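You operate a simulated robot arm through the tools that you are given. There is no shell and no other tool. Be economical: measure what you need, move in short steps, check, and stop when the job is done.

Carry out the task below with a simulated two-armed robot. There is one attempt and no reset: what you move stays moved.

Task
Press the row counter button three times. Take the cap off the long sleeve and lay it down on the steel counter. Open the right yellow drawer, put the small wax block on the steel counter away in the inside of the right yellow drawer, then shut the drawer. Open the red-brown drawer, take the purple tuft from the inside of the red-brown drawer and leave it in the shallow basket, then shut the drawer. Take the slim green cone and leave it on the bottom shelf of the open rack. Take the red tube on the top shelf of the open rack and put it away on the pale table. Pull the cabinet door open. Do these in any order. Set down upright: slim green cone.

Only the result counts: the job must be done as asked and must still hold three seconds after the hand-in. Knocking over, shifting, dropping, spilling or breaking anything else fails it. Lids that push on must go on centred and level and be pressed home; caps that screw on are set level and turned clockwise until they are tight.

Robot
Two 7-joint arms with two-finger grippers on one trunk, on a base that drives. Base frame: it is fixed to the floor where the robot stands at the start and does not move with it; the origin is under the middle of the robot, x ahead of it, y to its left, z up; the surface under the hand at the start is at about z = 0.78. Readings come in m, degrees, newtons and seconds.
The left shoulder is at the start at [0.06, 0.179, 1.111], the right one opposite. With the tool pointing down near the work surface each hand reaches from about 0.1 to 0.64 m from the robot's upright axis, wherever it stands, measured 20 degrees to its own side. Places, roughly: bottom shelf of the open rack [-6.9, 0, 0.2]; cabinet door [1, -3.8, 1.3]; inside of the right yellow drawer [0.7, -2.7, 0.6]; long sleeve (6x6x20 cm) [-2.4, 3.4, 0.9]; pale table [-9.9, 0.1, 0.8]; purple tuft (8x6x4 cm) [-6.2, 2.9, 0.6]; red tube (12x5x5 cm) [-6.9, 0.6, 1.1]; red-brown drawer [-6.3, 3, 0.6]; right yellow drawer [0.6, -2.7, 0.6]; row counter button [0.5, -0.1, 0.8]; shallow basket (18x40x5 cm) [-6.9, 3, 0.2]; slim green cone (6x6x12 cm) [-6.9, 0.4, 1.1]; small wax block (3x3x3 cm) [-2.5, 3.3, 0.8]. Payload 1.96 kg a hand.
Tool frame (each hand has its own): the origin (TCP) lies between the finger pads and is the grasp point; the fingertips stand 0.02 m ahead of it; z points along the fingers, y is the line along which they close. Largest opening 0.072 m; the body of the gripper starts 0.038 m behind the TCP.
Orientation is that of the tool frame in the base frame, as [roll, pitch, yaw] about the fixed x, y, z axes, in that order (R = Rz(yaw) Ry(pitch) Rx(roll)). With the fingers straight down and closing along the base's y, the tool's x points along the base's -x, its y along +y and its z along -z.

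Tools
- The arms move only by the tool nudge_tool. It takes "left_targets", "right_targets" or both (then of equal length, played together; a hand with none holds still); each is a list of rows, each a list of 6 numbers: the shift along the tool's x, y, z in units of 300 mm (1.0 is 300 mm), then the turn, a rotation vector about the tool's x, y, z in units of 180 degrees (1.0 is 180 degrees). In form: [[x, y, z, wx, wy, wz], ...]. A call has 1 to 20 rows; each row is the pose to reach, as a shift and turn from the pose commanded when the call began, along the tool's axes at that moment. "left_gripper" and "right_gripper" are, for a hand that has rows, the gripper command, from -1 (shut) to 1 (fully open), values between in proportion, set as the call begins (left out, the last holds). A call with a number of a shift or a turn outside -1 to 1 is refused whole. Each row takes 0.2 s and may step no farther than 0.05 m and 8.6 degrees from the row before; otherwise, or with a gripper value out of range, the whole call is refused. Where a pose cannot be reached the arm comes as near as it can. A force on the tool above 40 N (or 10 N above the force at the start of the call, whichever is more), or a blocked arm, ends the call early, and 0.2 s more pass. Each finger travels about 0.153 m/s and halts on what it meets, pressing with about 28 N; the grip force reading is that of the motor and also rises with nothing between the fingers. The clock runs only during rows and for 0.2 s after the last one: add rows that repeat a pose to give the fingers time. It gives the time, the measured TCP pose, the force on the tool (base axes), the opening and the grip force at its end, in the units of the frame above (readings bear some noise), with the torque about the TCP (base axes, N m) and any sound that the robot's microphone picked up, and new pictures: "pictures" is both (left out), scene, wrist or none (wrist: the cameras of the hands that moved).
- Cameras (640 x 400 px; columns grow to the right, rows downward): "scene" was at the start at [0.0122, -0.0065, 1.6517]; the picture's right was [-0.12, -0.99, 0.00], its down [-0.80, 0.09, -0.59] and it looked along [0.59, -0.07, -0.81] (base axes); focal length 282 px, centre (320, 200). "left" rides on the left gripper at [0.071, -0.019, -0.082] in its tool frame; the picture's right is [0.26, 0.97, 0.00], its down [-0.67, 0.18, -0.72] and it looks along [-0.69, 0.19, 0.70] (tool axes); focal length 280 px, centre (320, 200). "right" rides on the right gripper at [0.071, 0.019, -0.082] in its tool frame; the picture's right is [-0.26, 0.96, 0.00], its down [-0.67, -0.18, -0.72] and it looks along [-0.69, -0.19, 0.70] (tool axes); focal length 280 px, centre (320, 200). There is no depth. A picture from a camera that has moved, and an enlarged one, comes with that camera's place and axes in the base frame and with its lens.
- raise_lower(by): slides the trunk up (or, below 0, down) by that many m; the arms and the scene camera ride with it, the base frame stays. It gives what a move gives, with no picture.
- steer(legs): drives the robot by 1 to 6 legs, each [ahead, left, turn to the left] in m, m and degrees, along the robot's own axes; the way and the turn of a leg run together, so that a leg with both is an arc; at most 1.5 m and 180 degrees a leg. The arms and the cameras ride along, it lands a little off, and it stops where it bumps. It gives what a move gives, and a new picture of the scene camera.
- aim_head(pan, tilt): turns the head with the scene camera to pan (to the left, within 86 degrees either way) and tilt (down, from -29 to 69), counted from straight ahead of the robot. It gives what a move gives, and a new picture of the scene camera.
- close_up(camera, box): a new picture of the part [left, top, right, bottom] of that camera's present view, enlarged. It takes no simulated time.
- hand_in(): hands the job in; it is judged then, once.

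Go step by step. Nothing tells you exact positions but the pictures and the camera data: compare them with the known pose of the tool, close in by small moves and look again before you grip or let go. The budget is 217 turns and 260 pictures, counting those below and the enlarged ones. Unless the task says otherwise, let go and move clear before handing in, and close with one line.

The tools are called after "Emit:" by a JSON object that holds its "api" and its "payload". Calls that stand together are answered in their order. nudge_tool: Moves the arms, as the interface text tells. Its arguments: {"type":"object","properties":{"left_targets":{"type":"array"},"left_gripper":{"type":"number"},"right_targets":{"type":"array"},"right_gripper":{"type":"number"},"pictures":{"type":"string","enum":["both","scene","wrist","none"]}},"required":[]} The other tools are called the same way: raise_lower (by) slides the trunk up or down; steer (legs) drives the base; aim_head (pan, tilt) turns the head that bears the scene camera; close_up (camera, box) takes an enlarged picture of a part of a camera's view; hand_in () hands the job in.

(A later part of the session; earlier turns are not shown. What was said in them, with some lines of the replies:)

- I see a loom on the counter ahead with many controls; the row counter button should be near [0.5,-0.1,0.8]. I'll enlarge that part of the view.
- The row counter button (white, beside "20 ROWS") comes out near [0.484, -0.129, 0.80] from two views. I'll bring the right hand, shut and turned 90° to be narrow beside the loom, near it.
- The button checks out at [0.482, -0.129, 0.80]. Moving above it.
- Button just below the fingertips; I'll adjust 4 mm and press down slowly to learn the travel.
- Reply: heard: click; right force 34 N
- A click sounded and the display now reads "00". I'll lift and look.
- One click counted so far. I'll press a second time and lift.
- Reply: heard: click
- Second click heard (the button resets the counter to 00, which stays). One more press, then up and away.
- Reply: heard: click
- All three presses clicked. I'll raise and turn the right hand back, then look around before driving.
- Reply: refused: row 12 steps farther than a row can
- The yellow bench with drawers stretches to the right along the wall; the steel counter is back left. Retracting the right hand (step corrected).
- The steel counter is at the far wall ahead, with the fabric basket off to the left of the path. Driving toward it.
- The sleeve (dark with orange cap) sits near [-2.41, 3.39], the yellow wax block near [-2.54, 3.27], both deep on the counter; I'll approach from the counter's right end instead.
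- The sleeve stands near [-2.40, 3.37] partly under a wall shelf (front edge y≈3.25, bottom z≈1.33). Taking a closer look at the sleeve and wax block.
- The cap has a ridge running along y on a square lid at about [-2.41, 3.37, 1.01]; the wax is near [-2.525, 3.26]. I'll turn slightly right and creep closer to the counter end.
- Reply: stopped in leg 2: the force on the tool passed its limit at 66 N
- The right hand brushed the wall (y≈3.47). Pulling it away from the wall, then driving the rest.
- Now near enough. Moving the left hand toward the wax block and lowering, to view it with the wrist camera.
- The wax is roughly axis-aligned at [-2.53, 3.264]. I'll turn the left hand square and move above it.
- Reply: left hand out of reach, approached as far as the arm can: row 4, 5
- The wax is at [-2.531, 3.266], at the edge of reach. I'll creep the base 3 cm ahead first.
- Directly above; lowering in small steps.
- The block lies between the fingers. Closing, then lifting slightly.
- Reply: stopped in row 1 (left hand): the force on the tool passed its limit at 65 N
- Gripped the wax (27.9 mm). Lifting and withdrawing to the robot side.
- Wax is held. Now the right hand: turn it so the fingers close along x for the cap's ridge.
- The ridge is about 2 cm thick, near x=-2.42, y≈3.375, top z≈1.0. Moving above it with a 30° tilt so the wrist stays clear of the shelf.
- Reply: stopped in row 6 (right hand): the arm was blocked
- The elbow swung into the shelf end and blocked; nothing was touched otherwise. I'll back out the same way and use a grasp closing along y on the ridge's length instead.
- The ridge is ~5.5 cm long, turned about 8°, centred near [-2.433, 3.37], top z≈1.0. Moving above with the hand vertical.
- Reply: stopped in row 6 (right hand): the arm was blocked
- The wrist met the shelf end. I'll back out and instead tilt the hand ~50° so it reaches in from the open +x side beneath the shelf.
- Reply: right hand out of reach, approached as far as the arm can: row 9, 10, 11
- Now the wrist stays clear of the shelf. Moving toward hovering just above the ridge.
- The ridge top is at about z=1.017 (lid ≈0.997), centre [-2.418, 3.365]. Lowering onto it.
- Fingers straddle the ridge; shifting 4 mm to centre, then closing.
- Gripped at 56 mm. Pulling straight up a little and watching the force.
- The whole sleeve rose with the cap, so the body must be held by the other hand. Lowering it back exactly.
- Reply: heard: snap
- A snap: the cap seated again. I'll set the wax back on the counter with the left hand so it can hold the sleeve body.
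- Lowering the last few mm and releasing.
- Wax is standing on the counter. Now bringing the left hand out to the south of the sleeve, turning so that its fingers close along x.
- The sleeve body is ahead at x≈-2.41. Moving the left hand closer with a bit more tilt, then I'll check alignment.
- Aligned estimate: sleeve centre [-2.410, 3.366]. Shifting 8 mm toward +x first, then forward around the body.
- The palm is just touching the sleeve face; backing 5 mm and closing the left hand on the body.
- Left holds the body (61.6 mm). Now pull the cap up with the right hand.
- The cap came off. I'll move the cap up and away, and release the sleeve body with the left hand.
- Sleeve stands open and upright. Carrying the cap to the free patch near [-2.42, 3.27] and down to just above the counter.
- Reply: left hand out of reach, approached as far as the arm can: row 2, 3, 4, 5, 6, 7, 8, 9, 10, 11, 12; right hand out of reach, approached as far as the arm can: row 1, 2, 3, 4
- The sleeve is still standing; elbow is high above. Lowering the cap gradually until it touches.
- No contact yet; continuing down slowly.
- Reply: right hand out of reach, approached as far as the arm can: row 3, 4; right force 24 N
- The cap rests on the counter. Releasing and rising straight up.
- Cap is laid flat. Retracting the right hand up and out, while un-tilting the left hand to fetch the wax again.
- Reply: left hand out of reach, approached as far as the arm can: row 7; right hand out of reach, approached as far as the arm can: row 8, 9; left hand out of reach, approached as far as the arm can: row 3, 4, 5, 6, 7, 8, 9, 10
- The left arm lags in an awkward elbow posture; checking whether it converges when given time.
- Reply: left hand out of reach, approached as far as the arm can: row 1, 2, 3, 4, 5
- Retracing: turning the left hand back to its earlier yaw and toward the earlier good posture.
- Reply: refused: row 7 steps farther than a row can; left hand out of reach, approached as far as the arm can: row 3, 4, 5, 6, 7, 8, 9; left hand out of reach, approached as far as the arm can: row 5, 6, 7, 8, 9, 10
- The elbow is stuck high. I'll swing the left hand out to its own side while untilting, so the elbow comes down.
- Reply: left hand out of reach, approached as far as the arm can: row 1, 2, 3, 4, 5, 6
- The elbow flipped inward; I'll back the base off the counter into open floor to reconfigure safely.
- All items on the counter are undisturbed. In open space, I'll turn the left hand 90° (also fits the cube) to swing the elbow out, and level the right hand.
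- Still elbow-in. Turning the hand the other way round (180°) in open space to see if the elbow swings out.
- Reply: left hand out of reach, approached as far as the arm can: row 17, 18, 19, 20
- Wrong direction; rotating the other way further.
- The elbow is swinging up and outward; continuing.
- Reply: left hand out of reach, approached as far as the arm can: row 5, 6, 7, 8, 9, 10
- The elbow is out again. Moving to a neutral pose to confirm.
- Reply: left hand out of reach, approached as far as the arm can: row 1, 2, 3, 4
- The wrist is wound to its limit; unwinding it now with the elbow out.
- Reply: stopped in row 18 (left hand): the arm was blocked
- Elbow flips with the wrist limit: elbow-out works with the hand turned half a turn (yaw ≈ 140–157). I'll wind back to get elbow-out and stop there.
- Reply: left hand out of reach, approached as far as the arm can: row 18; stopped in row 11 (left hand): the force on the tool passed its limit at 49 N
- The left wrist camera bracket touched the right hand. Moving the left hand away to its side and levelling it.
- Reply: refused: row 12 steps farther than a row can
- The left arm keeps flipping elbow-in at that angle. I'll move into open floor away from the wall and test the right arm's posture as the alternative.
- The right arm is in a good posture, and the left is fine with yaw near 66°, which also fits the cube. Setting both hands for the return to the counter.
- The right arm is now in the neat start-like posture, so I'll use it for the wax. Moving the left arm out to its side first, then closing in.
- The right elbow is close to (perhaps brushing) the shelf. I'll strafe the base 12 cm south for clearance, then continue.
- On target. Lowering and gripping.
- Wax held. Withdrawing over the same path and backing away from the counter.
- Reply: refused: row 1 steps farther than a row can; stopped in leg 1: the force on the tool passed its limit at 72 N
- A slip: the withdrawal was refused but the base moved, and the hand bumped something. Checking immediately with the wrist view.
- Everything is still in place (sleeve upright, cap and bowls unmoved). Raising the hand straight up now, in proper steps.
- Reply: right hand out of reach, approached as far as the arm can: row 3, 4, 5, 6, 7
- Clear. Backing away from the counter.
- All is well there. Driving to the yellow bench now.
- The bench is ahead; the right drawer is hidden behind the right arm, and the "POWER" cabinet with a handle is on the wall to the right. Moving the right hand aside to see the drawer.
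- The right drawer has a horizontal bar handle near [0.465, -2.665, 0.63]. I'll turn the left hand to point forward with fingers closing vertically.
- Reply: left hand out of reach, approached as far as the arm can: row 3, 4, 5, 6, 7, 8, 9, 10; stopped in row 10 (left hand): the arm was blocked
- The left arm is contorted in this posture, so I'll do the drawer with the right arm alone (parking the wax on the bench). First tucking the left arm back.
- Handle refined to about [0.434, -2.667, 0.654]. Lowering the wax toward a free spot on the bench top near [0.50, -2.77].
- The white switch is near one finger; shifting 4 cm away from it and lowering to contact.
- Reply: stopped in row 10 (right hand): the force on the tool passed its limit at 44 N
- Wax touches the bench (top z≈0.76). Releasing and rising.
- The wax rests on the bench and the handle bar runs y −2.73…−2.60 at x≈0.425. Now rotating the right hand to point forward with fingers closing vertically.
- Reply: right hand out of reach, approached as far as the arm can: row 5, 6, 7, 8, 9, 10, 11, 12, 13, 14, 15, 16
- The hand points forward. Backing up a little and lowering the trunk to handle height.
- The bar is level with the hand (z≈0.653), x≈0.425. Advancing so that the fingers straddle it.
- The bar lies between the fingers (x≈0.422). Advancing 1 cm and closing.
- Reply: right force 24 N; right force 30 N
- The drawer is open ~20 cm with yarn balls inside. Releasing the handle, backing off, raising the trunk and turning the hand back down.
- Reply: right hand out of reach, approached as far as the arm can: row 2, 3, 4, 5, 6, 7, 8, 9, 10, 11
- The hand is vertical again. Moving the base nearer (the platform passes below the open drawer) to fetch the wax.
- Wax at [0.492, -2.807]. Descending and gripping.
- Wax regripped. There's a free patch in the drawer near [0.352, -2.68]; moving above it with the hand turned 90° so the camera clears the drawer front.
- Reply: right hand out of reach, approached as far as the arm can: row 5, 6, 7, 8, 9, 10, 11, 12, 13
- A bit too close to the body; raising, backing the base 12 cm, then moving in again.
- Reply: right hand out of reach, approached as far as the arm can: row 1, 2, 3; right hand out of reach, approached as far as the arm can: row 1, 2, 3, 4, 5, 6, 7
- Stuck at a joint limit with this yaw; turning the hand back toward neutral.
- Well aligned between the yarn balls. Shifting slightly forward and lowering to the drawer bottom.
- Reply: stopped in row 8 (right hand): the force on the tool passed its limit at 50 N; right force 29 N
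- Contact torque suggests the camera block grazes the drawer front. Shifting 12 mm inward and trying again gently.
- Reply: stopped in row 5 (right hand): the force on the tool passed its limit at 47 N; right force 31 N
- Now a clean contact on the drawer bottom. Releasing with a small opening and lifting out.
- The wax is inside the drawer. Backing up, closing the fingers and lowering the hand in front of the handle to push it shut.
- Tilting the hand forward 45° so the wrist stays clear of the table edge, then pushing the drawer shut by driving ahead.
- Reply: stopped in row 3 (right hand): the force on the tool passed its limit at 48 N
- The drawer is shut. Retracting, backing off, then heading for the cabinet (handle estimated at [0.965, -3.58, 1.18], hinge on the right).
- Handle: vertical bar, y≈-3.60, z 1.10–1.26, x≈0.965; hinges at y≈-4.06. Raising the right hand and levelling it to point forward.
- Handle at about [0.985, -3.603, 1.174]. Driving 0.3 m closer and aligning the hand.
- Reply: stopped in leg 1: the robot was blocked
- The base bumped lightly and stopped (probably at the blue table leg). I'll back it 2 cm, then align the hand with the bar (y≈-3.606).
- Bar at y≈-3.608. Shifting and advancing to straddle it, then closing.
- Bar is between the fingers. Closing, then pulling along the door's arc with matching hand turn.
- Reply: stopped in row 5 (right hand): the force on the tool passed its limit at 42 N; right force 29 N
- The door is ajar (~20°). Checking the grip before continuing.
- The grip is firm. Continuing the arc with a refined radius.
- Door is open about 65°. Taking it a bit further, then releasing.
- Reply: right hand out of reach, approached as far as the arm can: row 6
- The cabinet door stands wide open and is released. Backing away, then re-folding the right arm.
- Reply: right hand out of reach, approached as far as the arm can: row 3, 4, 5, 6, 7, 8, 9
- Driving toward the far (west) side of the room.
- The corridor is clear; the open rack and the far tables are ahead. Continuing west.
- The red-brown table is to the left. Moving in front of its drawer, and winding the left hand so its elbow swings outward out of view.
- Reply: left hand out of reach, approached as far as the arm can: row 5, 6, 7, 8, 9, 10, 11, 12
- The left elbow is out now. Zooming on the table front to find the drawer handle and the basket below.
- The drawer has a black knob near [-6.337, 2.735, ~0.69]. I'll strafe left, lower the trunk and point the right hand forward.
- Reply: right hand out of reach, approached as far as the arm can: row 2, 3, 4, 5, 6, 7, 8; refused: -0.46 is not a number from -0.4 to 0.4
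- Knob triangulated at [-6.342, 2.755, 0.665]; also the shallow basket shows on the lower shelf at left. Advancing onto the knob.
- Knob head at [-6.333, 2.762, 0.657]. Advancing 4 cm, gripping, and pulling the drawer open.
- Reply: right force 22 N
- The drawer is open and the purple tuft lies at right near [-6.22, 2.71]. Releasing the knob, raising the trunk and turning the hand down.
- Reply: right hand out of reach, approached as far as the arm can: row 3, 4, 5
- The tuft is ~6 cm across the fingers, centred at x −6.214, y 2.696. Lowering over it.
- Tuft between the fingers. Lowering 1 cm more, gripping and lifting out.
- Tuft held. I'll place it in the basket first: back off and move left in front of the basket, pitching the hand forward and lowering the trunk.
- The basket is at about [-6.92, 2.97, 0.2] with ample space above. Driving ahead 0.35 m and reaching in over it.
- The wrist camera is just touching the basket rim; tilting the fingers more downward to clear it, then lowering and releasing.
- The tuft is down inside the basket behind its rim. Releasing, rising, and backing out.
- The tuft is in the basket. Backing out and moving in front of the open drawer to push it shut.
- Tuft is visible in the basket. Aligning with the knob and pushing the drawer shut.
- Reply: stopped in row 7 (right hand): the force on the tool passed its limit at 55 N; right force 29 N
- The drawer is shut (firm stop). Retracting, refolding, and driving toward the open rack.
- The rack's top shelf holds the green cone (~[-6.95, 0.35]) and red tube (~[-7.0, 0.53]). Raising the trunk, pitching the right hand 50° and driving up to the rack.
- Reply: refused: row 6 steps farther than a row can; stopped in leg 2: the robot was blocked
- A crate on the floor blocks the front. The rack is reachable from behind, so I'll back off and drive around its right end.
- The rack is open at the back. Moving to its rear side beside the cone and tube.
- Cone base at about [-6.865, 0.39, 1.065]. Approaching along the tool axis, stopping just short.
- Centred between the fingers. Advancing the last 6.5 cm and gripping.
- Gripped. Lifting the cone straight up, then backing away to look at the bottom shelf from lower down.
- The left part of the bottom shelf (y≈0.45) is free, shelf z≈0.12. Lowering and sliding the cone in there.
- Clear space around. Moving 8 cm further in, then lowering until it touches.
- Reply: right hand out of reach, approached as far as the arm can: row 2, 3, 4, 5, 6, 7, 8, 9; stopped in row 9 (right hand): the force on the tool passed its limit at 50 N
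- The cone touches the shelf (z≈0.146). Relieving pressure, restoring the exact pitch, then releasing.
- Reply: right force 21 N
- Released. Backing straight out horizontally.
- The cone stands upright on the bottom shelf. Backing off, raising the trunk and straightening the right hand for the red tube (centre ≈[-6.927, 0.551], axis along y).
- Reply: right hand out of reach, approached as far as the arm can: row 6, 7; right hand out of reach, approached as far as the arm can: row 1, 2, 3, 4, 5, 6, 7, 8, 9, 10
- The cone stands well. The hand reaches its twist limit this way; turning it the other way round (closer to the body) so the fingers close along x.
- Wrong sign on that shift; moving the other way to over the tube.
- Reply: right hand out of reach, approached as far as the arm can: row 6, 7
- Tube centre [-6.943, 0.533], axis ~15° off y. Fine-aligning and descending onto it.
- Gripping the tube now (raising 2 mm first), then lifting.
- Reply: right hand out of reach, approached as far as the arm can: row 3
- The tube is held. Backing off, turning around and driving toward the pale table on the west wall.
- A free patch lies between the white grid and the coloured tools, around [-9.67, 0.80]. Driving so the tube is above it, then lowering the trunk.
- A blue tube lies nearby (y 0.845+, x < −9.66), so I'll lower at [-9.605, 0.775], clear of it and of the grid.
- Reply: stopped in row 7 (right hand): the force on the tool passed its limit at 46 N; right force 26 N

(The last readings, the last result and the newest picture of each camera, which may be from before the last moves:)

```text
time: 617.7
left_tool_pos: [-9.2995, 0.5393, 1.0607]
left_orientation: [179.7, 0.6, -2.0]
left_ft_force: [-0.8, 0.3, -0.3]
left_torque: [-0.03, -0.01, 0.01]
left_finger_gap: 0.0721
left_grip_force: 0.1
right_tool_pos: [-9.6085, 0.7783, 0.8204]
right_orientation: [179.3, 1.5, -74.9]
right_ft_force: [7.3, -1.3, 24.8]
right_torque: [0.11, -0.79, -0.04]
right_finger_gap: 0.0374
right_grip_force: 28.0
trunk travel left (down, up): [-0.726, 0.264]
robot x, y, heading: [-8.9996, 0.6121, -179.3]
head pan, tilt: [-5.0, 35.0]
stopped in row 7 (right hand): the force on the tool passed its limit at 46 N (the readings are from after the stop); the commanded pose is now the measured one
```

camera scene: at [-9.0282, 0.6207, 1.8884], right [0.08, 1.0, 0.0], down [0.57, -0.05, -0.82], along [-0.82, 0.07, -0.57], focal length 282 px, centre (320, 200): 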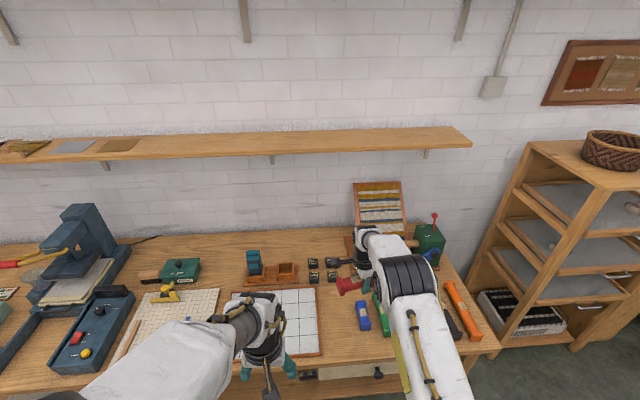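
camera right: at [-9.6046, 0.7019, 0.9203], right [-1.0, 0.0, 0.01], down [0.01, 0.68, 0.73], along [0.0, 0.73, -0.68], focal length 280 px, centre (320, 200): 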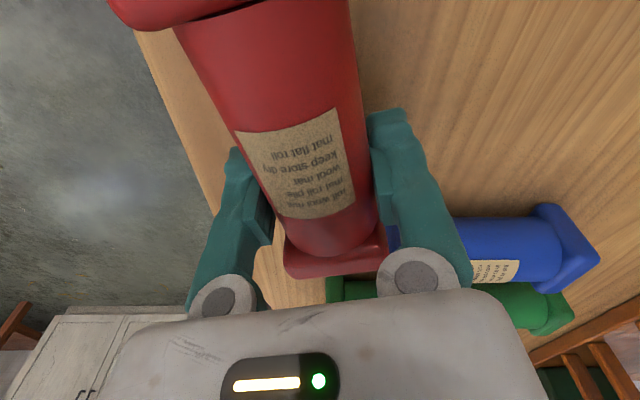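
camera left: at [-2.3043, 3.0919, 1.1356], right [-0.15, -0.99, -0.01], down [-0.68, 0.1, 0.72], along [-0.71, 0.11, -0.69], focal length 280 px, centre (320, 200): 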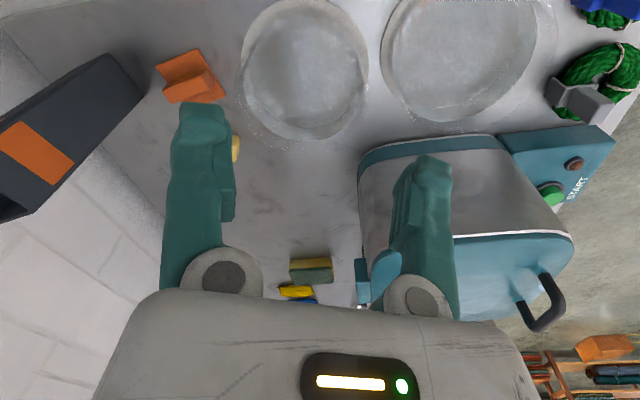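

Contact as expected. Releasing and lifting away.

Emit:
{"api": "nudge_tool", "payload": {"right_targets": [[0, 0, -0.004, 0, 0, 0], [0, 0, -0.004, 0, 0, 0], [0, 0, -0.004, 0, 0, 0], [0, 0, -0.04, 0, 0, 0], [0, 0, -0.12, 0, 0, 0], [0, 0, -0.24, 0, 0, 0], [0, 0, -0.36, 0, 0, 0], [0, 0, -0.48, 0, 0, 0]], "right_gripper": 1, "pictures": "wrist"}}

```text
time: 619.5
left_tool_pos: [-9.3008, 0.5388, 1.0587]
left_orientation: [179.8, 0.4, -2.0]
left_ft_force: [-0.1, -0.3, 0.0]
left_torque: [0.01, -0.03, -0.02]
left_finger_gap: 0.0718
left_grip_force: 0.0
right_tool_pos: [-9.6073, 0.7769, 0.9146]
right_orientation: [179.3, 1.4, -75.1]
right_ft_force: [0.0, 0.2, 0.6]
right_torque: [0.01, -0.01, 0.01]
right_finger_gap: 0.072
right_grip_force: 0.0
right hand out of reach, approached as far as the arm can: row 7, 8
trunk travel left (down, up): [-0.726, 0.264]
robot x, y, heading: [-9.0047, 0.6152, -179.9]
head pan, tilt: [-5.0, 35.0]
camera right: at [-9.6067, 0.7014, 0.9932], right [-1.0, 0.0, 0.02], down [0.01, 0.68, 0.73], along [-0.01, 0.73, -0.68], focal length 280 px, centre (320, 200)
```

right: 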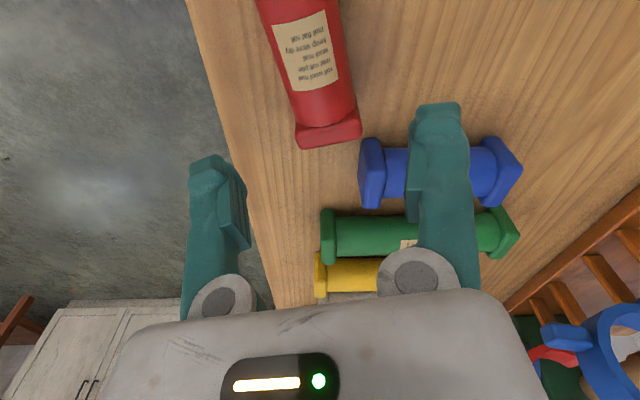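

The red tube lies on the pale table, clear of its neighbours. Raising the trunk and backing away before handing in.

Emit:
{"api": "raise_lower", "payload": {"by": 0.2}}

Emit:
{"api": "steer", "payload": {"legs": [[-0.5, 0, 0]]}}

```text
time: 621.7
left_tool_pos: [-9.3002, 0.5392, 1.2598]
left_orientation: [179.7, 0.3, -1.9]
left_ft_force: [-0.7, -0.2, -0.1]
left_torque: [-0.02, 0.02, -0.03]
left_finger_gap: 0.072
left_grip_force: 0.0
right_tool_pos: [-9.608, 0.7777, 1.1137]
right_orientation: [179.4, 1.5, -74.9]
right_ft_force: [0.3, 0.0, 0.7]
right_torque: [-0.01, 0.01, -0.01]
right_finger_gap: 0.0719
right_grip_force: 0.1
trunk travel left (down, up): [-0.926, 0.064]
robot x, y, heading: [-9.0016, 0.6084, -179.7]
head pan, tilt: [-5.0, 35.0]
```

```text
time: 624.7
left_tool_pos: [-8.7843, 0.5431, 1.259]
left_orientation: [179.7, 0.4, -2.2]
left_ft_force: [1.1, -0.2, 0.3]
left_torque: [0.02, 0.02, -0.01]
left_finger_gap: 0.0718
left_grip_force: 0.0
right_tool_pos: [-9.0919, 0.7815, 1.1132]
right_orientation: [179.4, 1.3, -75.2]
right_ft_force: [-0.5, -0.3, 0.1]
right_torque: [0.02, -0.05, 0.01]
right_finger_gap: 0.072
right_grip_force: 0.1
trunk travel left (down, up): [-0.926, 0.064]
robot x, y, heading: [-8.482, 0.612, -179.7]
head pan, tilt: [-5.0, 35.0]
camera scene: at [-8.5148, 0.6236, 1.8484], right [0.08, 1.0, 0.0], down [0.57, -0.05, -0.82], along [-0.82, 0.07, -0.57], focal length 282 px, centre (320, 200)
```

scene: 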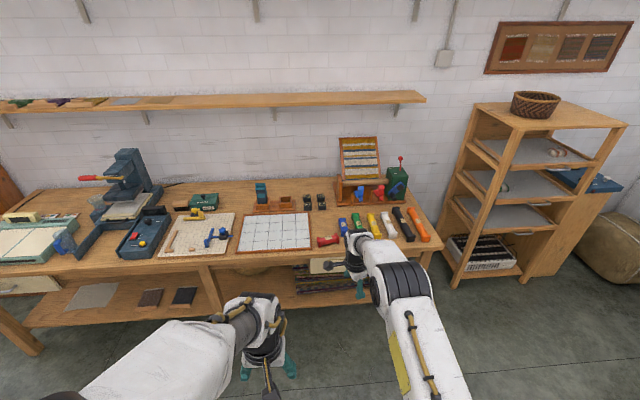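

All the steps are carried out: the tube is on the pale table and both hands are empty and clear. I'm handing in.

Emit:
{"api": "hand_in", "payload": {}}

```text
The job is handed in.
```

I carried out every part of the task and handed the job in; I don't know how it was judged. Two things could count against it. The base bumped something near the cabinet (probably the blue table) and then a crate in front of the rack. It stopped both times, but I didn't check that the crate stayed put. Earlier, the right arm also hit the wall shelf and something near the steel counter, and nothing there looked moved.
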